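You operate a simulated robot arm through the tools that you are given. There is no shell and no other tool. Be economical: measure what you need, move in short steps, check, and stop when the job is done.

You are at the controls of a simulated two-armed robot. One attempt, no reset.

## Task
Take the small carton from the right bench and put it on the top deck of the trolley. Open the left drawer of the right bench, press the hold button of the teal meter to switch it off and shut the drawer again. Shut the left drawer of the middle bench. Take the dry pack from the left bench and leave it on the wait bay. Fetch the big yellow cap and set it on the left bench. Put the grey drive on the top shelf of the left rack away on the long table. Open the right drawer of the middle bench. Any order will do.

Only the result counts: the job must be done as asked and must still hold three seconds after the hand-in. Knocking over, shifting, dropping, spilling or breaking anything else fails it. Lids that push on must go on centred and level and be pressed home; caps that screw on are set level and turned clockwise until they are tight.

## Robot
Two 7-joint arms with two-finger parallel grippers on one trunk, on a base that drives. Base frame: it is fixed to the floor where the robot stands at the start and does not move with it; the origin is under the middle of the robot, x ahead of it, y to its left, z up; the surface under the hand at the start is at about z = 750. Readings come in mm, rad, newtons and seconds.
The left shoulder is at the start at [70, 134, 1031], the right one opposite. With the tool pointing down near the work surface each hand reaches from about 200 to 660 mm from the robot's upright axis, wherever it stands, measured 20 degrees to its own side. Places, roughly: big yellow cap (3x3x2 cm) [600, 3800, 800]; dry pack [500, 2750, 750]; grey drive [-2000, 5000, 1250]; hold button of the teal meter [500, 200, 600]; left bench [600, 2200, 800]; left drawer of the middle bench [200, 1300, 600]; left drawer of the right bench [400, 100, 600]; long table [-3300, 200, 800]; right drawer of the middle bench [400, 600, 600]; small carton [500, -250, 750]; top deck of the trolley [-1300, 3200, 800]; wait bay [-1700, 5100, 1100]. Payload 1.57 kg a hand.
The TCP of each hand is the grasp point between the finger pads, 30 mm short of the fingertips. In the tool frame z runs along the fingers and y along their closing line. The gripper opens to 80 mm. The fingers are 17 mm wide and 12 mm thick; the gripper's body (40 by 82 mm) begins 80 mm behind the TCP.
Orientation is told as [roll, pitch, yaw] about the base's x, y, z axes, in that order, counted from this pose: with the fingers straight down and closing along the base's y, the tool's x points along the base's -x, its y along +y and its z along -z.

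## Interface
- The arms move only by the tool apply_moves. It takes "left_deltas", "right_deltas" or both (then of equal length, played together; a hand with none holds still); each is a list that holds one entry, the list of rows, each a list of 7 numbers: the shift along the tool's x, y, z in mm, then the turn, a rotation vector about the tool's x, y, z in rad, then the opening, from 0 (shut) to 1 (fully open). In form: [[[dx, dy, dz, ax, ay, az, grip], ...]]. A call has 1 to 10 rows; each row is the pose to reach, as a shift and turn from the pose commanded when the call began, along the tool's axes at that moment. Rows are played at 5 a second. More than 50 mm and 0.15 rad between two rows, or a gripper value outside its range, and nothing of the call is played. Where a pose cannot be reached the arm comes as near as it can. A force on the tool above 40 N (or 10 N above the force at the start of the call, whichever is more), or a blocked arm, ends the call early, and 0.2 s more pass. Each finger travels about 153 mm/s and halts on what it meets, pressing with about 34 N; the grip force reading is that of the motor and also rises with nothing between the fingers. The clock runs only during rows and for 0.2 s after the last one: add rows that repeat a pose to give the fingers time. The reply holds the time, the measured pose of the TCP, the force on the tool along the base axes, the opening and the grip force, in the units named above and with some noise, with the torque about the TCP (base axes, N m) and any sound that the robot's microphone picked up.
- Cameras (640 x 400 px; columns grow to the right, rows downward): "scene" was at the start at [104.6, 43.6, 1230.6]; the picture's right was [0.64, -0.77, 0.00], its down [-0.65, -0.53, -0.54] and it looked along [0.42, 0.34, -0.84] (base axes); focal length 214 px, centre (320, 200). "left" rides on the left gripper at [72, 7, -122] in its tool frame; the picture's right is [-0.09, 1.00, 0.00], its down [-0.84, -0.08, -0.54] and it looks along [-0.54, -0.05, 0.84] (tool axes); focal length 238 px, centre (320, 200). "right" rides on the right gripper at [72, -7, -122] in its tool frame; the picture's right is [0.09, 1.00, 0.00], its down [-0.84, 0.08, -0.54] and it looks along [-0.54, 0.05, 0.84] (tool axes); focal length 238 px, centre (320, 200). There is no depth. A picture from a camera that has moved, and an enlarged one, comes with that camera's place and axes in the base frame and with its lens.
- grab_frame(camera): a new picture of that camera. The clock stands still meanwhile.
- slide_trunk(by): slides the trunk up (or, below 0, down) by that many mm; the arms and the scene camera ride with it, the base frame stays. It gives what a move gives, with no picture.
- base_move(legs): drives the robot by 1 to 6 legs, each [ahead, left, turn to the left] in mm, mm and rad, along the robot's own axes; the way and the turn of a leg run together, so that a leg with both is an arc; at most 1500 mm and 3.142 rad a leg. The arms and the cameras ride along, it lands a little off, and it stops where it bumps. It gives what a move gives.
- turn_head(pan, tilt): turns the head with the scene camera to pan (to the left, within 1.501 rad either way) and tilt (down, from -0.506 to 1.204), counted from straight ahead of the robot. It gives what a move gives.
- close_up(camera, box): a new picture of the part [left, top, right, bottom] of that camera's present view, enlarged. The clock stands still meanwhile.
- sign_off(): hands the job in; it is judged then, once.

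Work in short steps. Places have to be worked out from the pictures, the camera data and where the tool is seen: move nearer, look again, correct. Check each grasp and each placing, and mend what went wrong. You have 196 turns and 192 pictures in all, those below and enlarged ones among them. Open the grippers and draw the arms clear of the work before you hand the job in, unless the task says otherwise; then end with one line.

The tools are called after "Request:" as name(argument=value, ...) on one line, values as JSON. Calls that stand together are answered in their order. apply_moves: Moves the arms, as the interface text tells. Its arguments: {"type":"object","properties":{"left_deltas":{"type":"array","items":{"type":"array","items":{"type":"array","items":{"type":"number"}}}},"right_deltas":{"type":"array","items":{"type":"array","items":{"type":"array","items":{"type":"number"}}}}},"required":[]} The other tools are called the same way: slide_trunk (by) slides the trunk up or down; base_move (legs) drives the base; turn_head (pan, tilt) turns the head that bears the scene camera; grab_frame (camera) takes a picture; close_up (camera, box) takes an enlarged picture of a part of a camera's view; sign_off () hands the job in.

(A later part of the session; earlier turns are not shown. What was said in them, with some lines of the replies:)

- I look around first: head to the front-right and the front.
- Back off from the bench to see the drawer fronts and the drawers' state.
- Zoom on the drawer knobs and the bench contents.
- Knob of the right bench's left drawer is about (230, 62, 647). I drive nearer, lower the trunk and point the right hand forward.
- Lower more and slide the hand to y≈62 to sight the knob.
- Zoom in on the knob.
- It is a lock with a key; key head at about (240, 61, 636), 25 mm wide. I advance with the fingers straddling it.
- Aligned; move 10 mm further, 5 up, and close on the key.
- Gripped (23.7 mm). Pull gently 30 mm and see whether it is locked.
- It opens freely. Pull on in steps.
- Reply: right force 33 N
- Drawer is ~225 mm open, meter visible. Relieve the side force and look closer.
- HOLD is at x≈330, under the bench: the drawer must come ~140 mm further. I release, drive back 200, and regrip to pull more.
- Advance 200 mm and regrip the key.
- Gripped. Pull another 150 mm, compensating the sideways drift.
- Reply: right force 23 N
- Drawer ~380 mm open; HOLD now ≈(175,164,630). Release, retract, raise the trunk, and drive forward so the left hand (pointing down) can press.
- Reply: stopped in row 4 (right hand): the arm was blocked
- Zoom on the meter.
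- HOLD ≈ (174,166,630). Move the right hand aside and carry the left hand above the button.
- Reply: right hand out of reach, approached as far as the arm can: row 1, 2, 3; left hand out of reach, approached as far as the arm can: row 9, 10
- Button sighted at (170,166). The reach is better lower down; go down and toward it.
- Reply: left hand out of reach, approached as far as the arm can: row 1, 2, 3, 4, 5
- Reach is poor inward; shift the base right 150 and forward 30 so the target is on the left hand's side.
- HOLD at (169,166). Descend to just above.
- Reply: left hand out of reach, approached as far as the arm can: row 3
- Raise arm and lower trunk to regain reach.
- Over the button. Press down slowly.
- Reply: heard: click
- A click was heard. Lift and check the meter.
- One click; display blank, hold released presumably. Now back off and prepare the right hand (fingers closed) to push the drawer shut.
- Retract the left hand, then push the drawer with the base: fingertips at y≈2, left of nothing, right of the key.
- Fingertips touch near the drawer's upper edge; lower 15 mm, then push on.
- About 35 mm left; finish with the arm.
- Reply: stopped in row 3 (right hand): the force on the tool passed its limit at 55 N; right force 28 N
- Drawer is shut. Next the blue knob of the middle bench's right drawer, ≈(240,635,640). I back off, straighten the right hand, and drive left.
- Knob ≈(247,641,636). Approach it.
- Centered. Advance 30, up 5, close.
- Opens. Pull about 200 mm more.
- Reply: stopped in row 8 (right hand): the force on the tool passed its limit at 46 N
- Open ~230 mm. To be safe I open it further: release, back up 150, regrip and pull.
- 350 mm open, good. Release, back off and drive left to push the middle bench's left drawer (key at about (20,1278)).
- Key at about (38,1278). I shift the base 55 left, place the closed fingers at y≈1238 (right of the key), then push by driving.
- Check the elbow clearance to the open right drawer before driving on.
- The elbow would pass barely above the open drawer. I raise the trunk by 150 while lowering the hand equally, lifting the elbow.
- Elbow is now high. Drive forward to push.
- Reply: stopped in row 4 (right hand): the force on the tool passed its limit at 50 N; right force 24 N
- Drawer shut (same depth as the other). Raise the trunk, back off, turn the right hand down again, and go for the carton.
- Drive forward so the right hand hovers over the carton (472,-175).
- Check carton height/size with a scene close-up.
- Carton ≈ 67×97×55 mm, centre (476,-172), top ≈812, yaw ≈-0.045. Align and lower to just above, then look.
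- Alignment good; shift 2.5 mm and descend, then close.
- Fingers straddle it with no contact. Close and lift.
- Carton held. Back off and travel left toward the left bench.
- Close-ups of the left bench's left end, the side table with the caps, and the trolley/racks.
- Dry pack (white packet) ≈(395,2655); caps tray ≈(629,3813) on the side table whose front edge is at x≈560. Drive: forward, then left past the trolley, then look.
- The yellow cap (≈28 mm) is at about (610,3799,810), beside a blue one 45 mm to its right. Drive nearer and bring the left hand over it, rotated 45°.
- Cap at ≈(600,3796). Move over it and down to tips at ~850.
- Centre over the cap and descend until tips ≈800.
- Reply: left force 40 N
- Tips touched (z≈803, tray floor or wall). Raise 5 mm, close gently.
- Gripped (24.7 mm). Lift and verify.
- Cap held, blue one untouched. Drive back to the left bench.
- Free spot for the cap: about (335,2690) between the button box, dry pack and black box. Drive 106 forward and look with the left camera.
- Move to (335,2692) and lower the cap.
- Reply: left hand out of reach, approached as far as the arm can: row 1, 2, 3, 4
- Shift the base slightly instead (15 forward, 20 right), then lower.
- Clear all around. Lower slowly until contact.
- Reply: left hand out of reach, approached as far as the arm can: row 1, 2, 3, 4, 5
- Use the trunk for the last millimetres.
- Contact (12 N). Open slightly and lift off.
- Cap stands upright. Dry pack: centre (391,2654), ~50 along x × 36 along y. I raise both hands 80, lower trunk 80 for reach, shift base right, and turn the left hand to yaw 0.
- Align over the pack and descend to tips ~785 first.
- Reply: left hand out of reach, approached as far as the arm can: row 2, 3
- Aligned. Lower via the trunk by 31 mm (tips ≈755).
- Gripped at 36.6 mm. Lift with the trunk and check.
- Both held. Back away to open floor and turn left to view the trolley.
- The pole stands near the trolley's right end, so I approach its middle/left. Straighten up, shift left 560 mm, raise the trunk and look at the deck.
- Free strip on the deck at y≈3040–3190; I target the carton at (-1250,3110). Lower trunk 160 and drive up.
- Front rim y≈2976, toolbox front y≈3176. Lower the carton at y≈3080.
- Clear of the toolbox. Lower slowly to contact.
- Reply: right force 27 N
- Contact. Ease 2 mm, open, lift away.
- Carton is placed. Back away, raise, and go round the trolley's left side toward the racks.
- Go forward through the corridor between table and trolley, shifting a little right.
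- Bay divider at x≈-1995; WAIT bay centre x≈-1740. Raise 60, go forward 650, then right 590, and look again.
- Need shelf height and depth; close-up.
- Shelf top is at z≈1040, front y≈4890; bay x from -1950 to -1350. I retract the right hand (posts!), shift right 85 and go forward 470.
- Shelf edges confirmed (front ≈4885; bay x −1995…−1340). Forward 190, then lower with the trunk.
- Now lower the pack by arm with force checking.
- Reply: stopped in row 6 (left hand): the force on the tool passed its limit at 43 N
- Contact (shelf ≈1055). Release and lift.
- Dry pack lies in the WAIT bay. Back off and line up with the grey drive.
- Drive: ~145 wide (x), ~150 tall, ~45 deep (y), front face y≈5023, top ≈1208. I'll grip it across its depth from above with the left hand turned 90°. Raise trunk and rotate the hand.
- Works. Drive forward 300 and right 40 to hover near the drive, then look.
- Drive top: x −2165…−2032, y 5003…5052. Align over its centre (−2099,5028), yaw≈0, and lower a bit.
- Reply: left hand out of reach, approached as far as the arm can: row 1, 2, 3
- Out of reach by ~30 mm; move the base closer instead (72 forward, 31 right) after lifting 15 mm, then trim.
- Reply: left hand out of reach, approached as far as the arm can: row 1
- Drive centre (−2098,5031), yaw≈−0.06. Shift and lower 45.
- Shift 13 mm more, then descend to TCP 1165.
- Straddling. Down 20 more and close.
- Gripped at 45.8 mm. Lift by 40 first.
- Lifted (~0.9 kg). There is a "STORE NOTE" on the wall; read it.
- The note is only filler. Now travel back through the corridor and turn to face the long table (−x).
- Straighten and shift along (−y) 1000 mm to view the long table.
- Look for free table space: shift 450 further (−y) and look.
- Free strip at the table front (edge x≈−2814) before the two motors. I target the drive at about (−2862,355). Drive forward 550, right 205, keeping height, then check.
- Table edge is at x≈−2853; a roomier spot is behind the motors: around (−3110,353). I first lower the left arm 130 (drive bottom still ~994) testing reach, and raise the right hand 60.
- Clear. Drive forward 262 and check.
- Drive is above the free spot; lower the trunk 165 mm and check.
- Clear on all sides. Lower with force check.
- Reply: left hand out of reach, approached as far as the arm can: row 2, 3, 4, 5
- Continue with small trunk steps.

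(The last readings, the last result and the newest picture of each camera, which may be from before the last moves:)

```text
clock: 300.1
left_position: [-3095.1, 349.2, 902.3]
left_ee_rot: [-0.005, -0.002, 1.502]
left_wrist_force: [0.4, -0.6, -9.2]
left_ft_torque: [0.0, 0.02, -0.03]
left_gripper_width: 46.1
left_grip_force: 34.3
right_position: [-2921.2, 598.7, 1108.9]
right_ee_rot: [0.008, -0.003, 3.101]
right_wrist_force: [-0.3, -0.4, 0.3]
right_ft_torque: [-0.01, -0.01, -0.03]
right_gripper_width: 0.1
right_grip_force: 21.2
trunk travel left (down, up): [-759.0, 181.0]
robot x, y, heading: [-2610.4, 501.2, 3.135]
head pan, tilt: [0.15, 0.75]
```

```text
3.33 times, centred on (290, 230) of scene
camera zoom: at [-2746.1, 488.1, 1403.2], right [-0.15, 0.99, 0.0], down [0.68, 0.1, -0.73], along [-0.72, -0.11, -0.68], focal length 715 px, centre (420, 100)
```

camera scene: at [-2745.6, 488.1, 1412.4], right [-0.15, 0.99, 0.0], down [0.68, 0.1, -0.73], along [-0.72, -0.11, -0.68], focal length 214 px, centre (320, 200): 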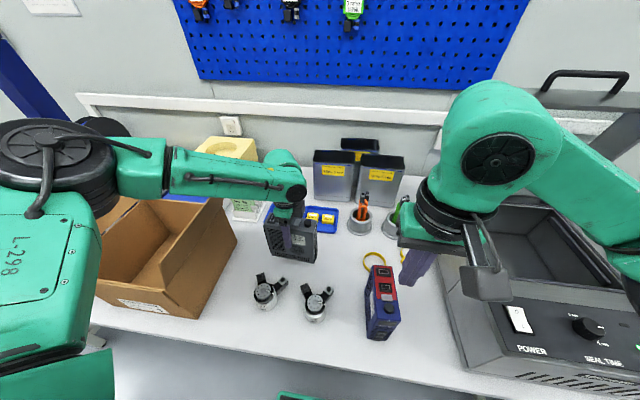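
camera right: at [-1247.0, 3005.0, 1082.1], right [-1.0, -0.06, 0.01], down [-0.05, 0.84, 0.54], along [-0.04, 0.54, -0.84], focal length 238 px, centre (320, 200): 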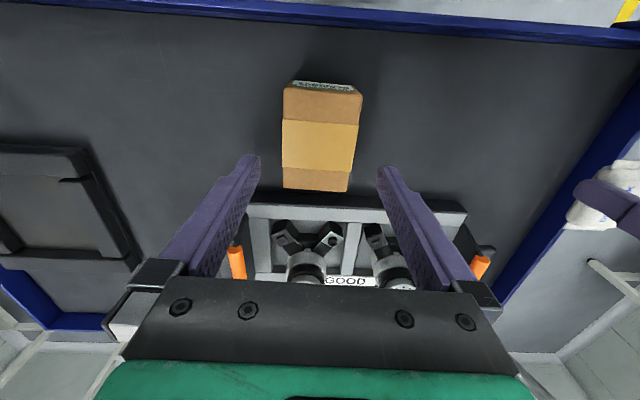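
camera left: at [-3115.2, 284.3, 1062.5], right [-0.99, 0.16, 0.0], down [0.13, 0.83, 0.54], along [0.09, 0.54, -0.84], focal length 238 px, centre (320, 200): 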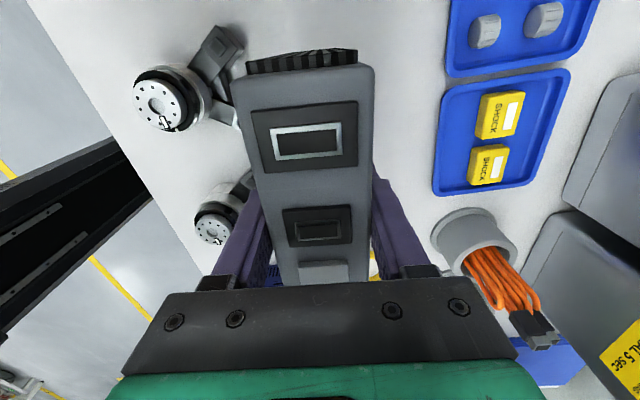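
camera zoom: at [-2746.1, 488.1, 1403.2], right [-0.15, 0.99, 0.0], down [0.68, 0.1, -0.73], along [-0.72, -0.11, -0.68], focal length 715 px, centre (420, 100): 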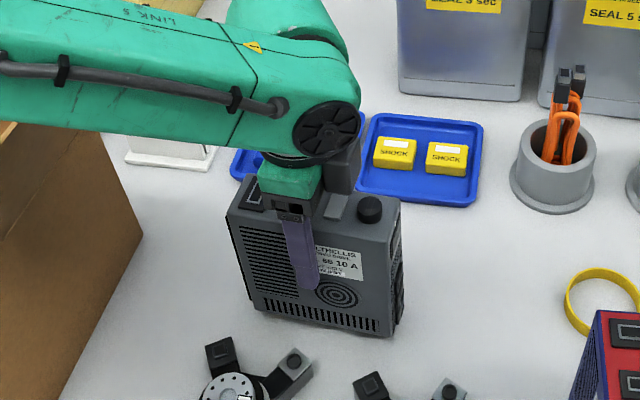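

Request:
slide_trunk(by=-5)

Request:
slide_trunk(by=-4)

Request:
slide_trunk(by=-4)

```text
clock: 300.6
left_position: [-3095.9, 349.2, 894.9]
left_ee_rot: [-0.003, -0.002, 1.502]
left_wrist_force: [-0.4, -0.2, -9.6]
left_ft_torque: [-0.01, -0.03, -0.01]
left_gripper_width: 45.8
left_grip_force: 34.0
right_position: [-2921.4, 598.2, 1104.6]
right_ee_rot: [0.007, -0.001, 3.101]
right_wrist_force: [-0.2, 0.5, 0.1]
right_ft_torque: [-0.01, -0.01, 0.02]
right_gripper_width: 0.0
right_grip_force: 20.7
trunk travel left (down, up): [-754.0, 186.0]
robot x, y, heading: [-2611.0, 504.5, 3.134]
head pan, tilt: [0.15, 0.75]
```

```text
clock: 301.2
left_position: [-3095.5, 350.4, 892.2]
left_ee_rot: [-0.004, -0.001, 1.5]
left_wrist_force: [-0.6, 0.7, -9.2]
left_ft_torque: [-0.01, 0.03, -0.02]
left_gripper_width: 46.1
left_grip_force: 34.0
right_position: [-2921.5, 597.6, 1099.8]
right_ee_rot: [0.007, 0.0, 3.103]
right_wrist_force: [-0.9, -0.7, 0.5]
right_ft_torque: [-0.01, 0.0, 0.03]
right_gripper_width: 0.0
right_grip_force: 20.7
trunk travel left (down, up): [-750.0, 190.0]
robot x, y, heading: [-2613.6, 501.8, 3.141]
head pan, tilt: [0.15, 0.75]
```

```text
clock: 301.7
left_position: [-3095.7, 349.0, 888.8]
left_ee_rot: [-0.002, -0.001, 1.502]
left_wrist_force: [-0.2, -1.1, -9.8]
left_ft_torque: [-0.02, 0.03, 0.03]
left_gripper_width: 46.0
left_grip_force: 34.0
right_position: [-2920.9, 597.5, 1097.1]
right_ee_rot: [0.008, -0.002, 3.1]
right_wrist_force: [0.0, -0.3, 0.6]
right_ft_torque: [0.02, 0.02, 0.0]
right_gripper_width: 0.3
right_grip_force: 22.0
trunk travel left (down, up): [-746.0, 194.0]
robot x, y, heading: [-2610.5, 502.1, 3.136]
head pan, tilt: [0.15, 0.75]
```

Request:
slide_trunk(by=-12)

Request:
slide_trunk(by=-5)

Request:
slide_trunk(by=-4)

```text
clock: 302.3
left_position: [-3094.4, 350.8, 875.2]
left_ee_rot: [-0.007, -0.002, 1.502]
left_wrist_force: [3.7, 1.1, 10.0]
left_ft_torque: [0.06, -0.07, 0.04]
left_gripper_width: 46.0
left_grip_force: 14.5
right_position: [-2921.3, 599.8, 1083.1]
right_ee_rot: [0.009, -0.002, 3.101]
right_wrist_force: [-0.1, -0.6, -0.5]
right_ft_torque: [-0.03, -0.04, -0.03]
right_gripper_width: 0.1
right_grip_force: 21.1
trunk travel left (down, up): [-734.0, 206.0]
robot x, y, heading: [-2609.3, 503.6, 3.134]
head pan, tilt: [0.15, 0.75]
```

```text
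clock: 302.8
left_position: [-3092.9, 350.4, 875.1]
left_ee_rot: [0.004, 0.0, 1.499]
left_wrist_force: [-0.8, -0.4, 23.5]
left_ft_torque: [0.34, -0.69, -0.01]
left_gripper_width: 45.9
left_grip_force: 34.7
right_position: [-2917.2, 598.5, 1081.0]
right_ee_rot: [0.008, -0.005, 3.101]
right_wrist_force: [0.0, 0.1, 0.2]
right_ft_torque: [0.02, 0.04, 0.01]
right_gripper_width: 0.0
right_grip_force: 21.3
trunk travel left (down, up): [-729.0, 211.0]
robot x, y, heading: [-2611.7, 499.1, 3.139]
head pan, tilt: [0.15, 0.75]
```

```text
clock: 303.4
left_position: [-3091.4, 349.6, 869.0]
left_ee_rot: [0.0, -0.001, 1.501]
left_wrist_force: [1.6, -1.4, 20.6]
left_ft_torque: [0.02, -0.64, -0.1]
left_gripper_width: 46.1
left_grip_force: 34.6
right_position: [-2915.5, 598.9, 1077.1]
right_ee_rot: [0.009, -0.005, 3.103]
right_wrist_force: [-0.8, -0.7, 0.8]
right_ft_torque: [-0.03, -0.01, -0.01]
right_gripper_width: 0.1
right_grip_force: 21.2
trunk travel left (down, up): [-725.0, 215.0]
robot x, y, heading: [-2609.1, 501.0, 3.134]
head pan, tilt: [0.15, 0.75]
```

On the table (20 N up). Release gradually and lift with the trunk.

Request:
apply_moves(left_deltas=[[[0, 0, -3, 0, 0, 0, 0.5], [0, 0, -3, 0, 0, 0, 0.62], [0, 0, -3, 0, 0, 0, 0.74], [0, 0, -3, 0, 0, 0, 0.74]]])

Request:
grab_frame(camera="left")

Request:
grab_frame(camera="scene")

```text
clock: 304.4
left_position: [-3094.4, 349.8, 871.2]
left_ee_rot: [-0.001, -0.003, 1.502]
left_wrist_force: [0.2, -0.5, 0.5]
left_ft_torque: [-0.01, 0.02, -0.02]
left_gripper_width: 59.0
left_grip_force: 0.0
right_position: [-2919.4, 598.2, 1075.0]
right_ee_rot: [0.009, -0.004, 3.102]
right_wrist_force: [0.3, -0.3, 0.7]
right_ft_torque: [-0.01, 0.0, 0.01]
right_gripper_width: 0.0
right_grip_force: 20.8
trunk travel left (down, up): [-725.0, 215.0]
robot x, y, heading: [-2611.3, 499.0, 3.134]
head pan, tilt: [0.15, 0.75]
```

```text
58 pictures are left
camera left: at [-3106.4, 278.1, 992.2], right [-0.99, 0.16, 0.0], down [0.14, 0.83, 0.54], along [0.09, 0.54, -0.84], focal length 238 px, centre (320, 200)
```

left: 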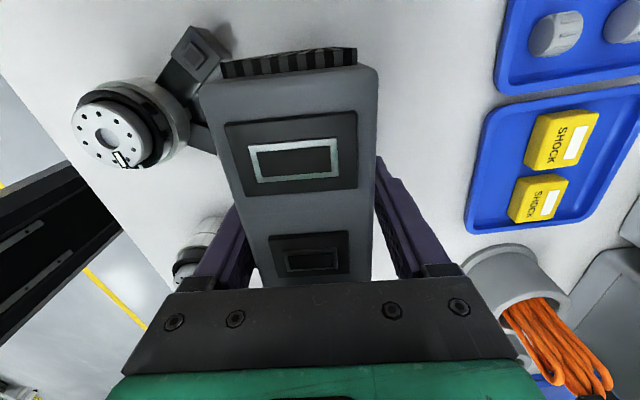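

```text
57 pictures are left
camera scene: at [-2744.4, 488.5, 1369.5], right [-0.15, 0.99, 0.0], down [0.68, 0.1, -0.73], along [-0.72, -0.11, -0.68], focal length 214 px, centre (320, 200)
```

scene: 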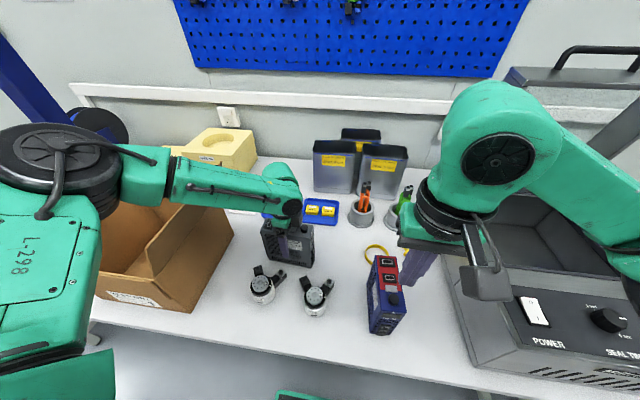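

Open slightly more and lift straight up with the trunk.

Request:
apply_moves(left_deltas=[[[0, 0, 0, 0, 0, 0, 0.85], [0, 0, 0, 0, 0, 0, 0.85]]])

Request:
slide_trunk(by=210)

Request:
grab_frame(camera="left")

```text
clock: 305.0
left_position: [-3094.6, 348.6, 870.7]
left_ee_rot: [-0.002, -0.001, 1.5]
left_wrist_force: [0.0, 0.2, 0.0]
left_ft_torque: [0.0, -0.01, -0.02]
left_gripper_width: 67.7
left_grip_force: 0.1
right_position: [-2919.2, 599.2, 1075.5]
right_ee_rot: [0.008, -0.003, 3.102]
right_wrist_force: [-0.3, -0.9, 0.1]
right_ft_torque: [0.01, -0.01, -0.02]
right_gripper_width: 0.0
right_grip_force: 21.2
trunk travel left (down, up): [-725.0, 215.0]
robot x, y, heading: [-2614.9, 500.2, 3.141]
head pan, tilt: [0.15, 0.75]
```

```text
clock: 307.2
left_position: [-3094.8, 350.6, 1081.8]
left_ee_rot: [-0.001, -0.002, 1.502]
left_wrist_force: [-0.2, 0.2, -0.5]
left_ft_torque: [0.04, -0.03, 0.0]
left_gripper_width: 68.2
left_grip_force: 0.0
right_position: [-2919.3, 597.3, 1286.0]
right_ee_rot: [0.009, -0.005, 3.103]
right_wrist_force: [-0.4, -1.3, 0.0]
right_ft_torque: [0.0, 0.0, 0.0]
right_gripper_width: 0.1
right_grip_force: 21.5
trunk travel left (down, up): [-935.0, 5.0]
robot x, y, heading: [-2614.1, 501.8, 3.137]
head pan, tilt: [0.15, 0.75]
```

```text
56 pictures are left
camera left: at [-3106.3, 278.2, 1202.4], right [-0.99, 0.16, 0.0], down [0.14, 0.83, 0.54], along [0.09, 0.54, -0.84], focal length 238 px, centre (320, 200)
```

left: 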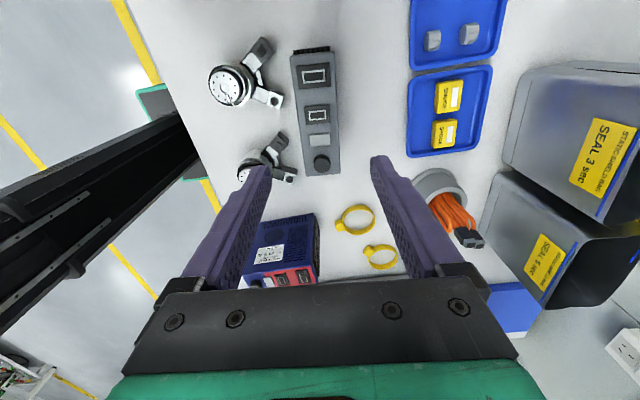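

Drive stands upright on the long table. Back away from the table and take a final look.

Request:
base_move(legs=[[-550, 0, 0]])

Request:
grab_frame(camera="scene")

```text
clock: 310.4
left_position: [-2546.5, 343.6, 1080.7]
left_ee_rot: [-0.002, -0.002, 1.518]
left_wrist_force: [-0.2, -0.2, -0.4]
left_ft_torque: [0.01, 0.0, -0.04]
left_gripper_width: 67.9
left_grip_force: 0.1
right_position: [-2377.7, 593.8, 1285.2]
right_ee_rot: [0.01, -0.001, 3.12]
right_wrist_force: [-0.1, 0.6, 0.1]
right_ft_torque: [-0.03, -0.01, 0.03]
right_gripper_width: 0.0
right_grip_force: 21.9
trunk travel left (down, up): [-935.0, 5.0]
robot x, y, heading: [-2064.3, 504.7, -3.132]
head pan, tilt: [0.15, 0.75]
```

```text
55 pictures are left
camera scene: at [-2199.7, 489.1, 1579.3], right [-0.16, 0.99, 0.0], down [0.67, 0.11, -0.73], along [-0.72, -0.12, -0.68], focal length 214 px, centre (320, 200)
```

scene: 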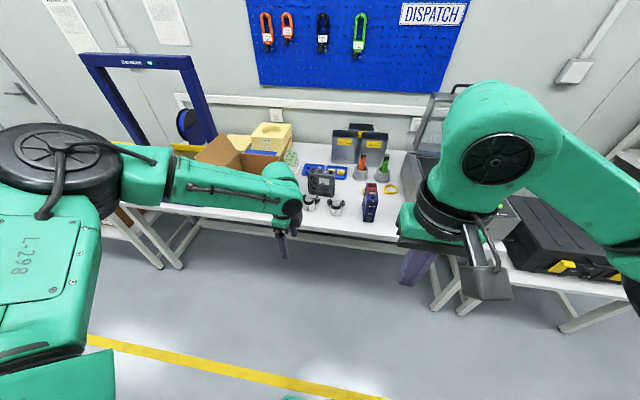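

Turn around and check the benches from here; also open the right gripper.

Request:
apply_moves(right_deltas=[[[0, 0, 0, 0, 0, 0, 0.5], [0, 0, 0, 0, 0, 0, 0.5]]])

Request:
base_move(legs=[[0, 0, 1.57], [0, 0, 1.55]])

Request:
turn_head(pan=0.0, tilt=0.35)

Request:
grab_frame(camera="scene")

Request:
close_up(camera="scene", box=[230, 130, 430, 250])

```text
clock: 311.0
left_position: [-2544.9, 344.0, 1080.7]
left_ee_rot: [-0.001, 0.0, 1.519]
left_wrist_force: [-0.5, -0.1, -0.1]
left_ft_torque: [0.02, -0.08, -0.01]
left_gripper_width: 68.0
left_grip_force: 0.1
right_position: [-2375.7, 594.5, 1285.6]
right_ee_rot: [0.009, -0.002, 3.12]
right_wrist_force: [-0.1, 0.3, -0.9]
right_ft_torque: [-0.03, 0.0, 0.03]
right_gripper_width: 40.0
right_grip_force: 0.2
trunk travel left (down, up): [-935.0, 5.0]
robot x, y, heading: [-2067.8, 511.1, -3.126]
head pan, tilt: [0.15, 0.75]
```

```text
clock: 319.1
left_position: [-1593.1, 681.9, 1081.0]
left_ee_rot: [-0.002, -0.002, -1.584]
left_wrist_force: [0.2, -0.6, 0.1]
left_ft_torque: [0.04, -0.02, 0.01]
left_gripper_width: 67.8
left_grip_force: 0.2
right_position: [-1754.1, 425.6, 1285.8]
right_ee_rot: [0.009, -0.003, 0.018]
right_wrist_force: [0.1, 0.1, 0.2]
right_ft_torque: [0.02, -0.01, 0.02]
right_gripper_width: 40.0
right_grip_force: 0.1
trunk travel left (down, up): [-935.0, 5.0]
robot x, y, heading: [-2064.9, 507.9, 0.054]
head pan, tilt: [0.15, 0.75]
```

```text
clock: 320.0
left_position: [-1594.5, 682.6, 1082.3]
left_ee_rot: [-0.004, 0.0, -1.583]
left_wrist_force: [0.5, 0.3, 0.2]
left_ft_torque: [0.0, 0.03, -0.01]
left_gripper_width: 68.0
left_grip_force: 0.1
right_position: [-1753.5, 425.9, 1286.9]
right_ee_rot: [0.009, -0.004, 0.016]
right_wrist_force: [-0.4, 1.3, 0.4]
right_ft_torque: [0.03, 0.01, -0.01]
right_gripper_width: 40.0
right_grip_force: 0.0
trunk travel left (down, up): [-935.0, 5.0]
robot x, y, heading: [-2065.3, 498.6, 0.056]
head pan, tilt: [0.0, 0.351]
```

```text
54 pictures are left
camera scene: at [-1922.3, 511.3, 1615.1], right [0.05, -1.0, 0.0], down [-0.34, -0.02, -0.94], along [0.94, 0.05, -0.34], focal length 214 px, centre (320, 200)
```

scene: 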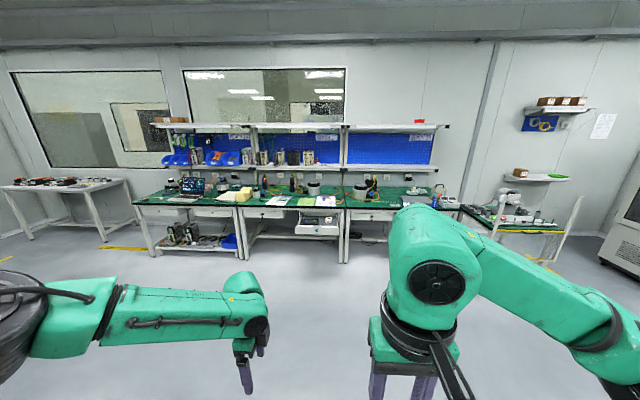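

```text
3.20 times, centred on (330, 190) of scene
camera zoom: at [-1922.3, 511.3, 1615.1], right [0.05, -1.0, 0.0], down [-0.34, -0.02, -0.94], along [0.94, 0.05, -0.34], focal length 686 px, centre (288, 232)
```

zoom: 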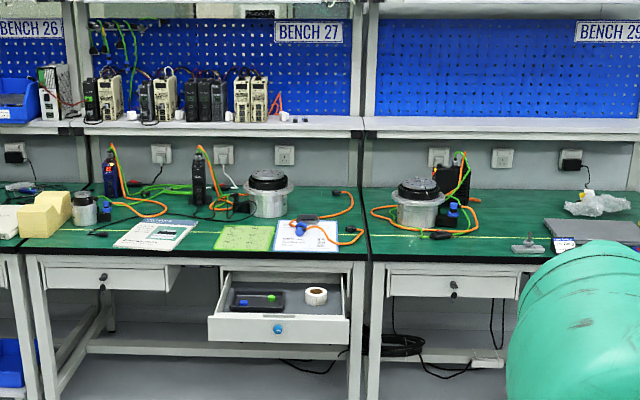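

Everything is as asked: both closed drawers are flush, the middle bench's right drawer is open, and the arms are clear. I hand it in.

Request:
sign_off()

```text
The job is handed in.
```

I finished all seven tasks and handed the job in. The one thing I couldn't confirm is that the teal meter is off: I heard a single click when I pressed hold, but its display was blank both before and after.
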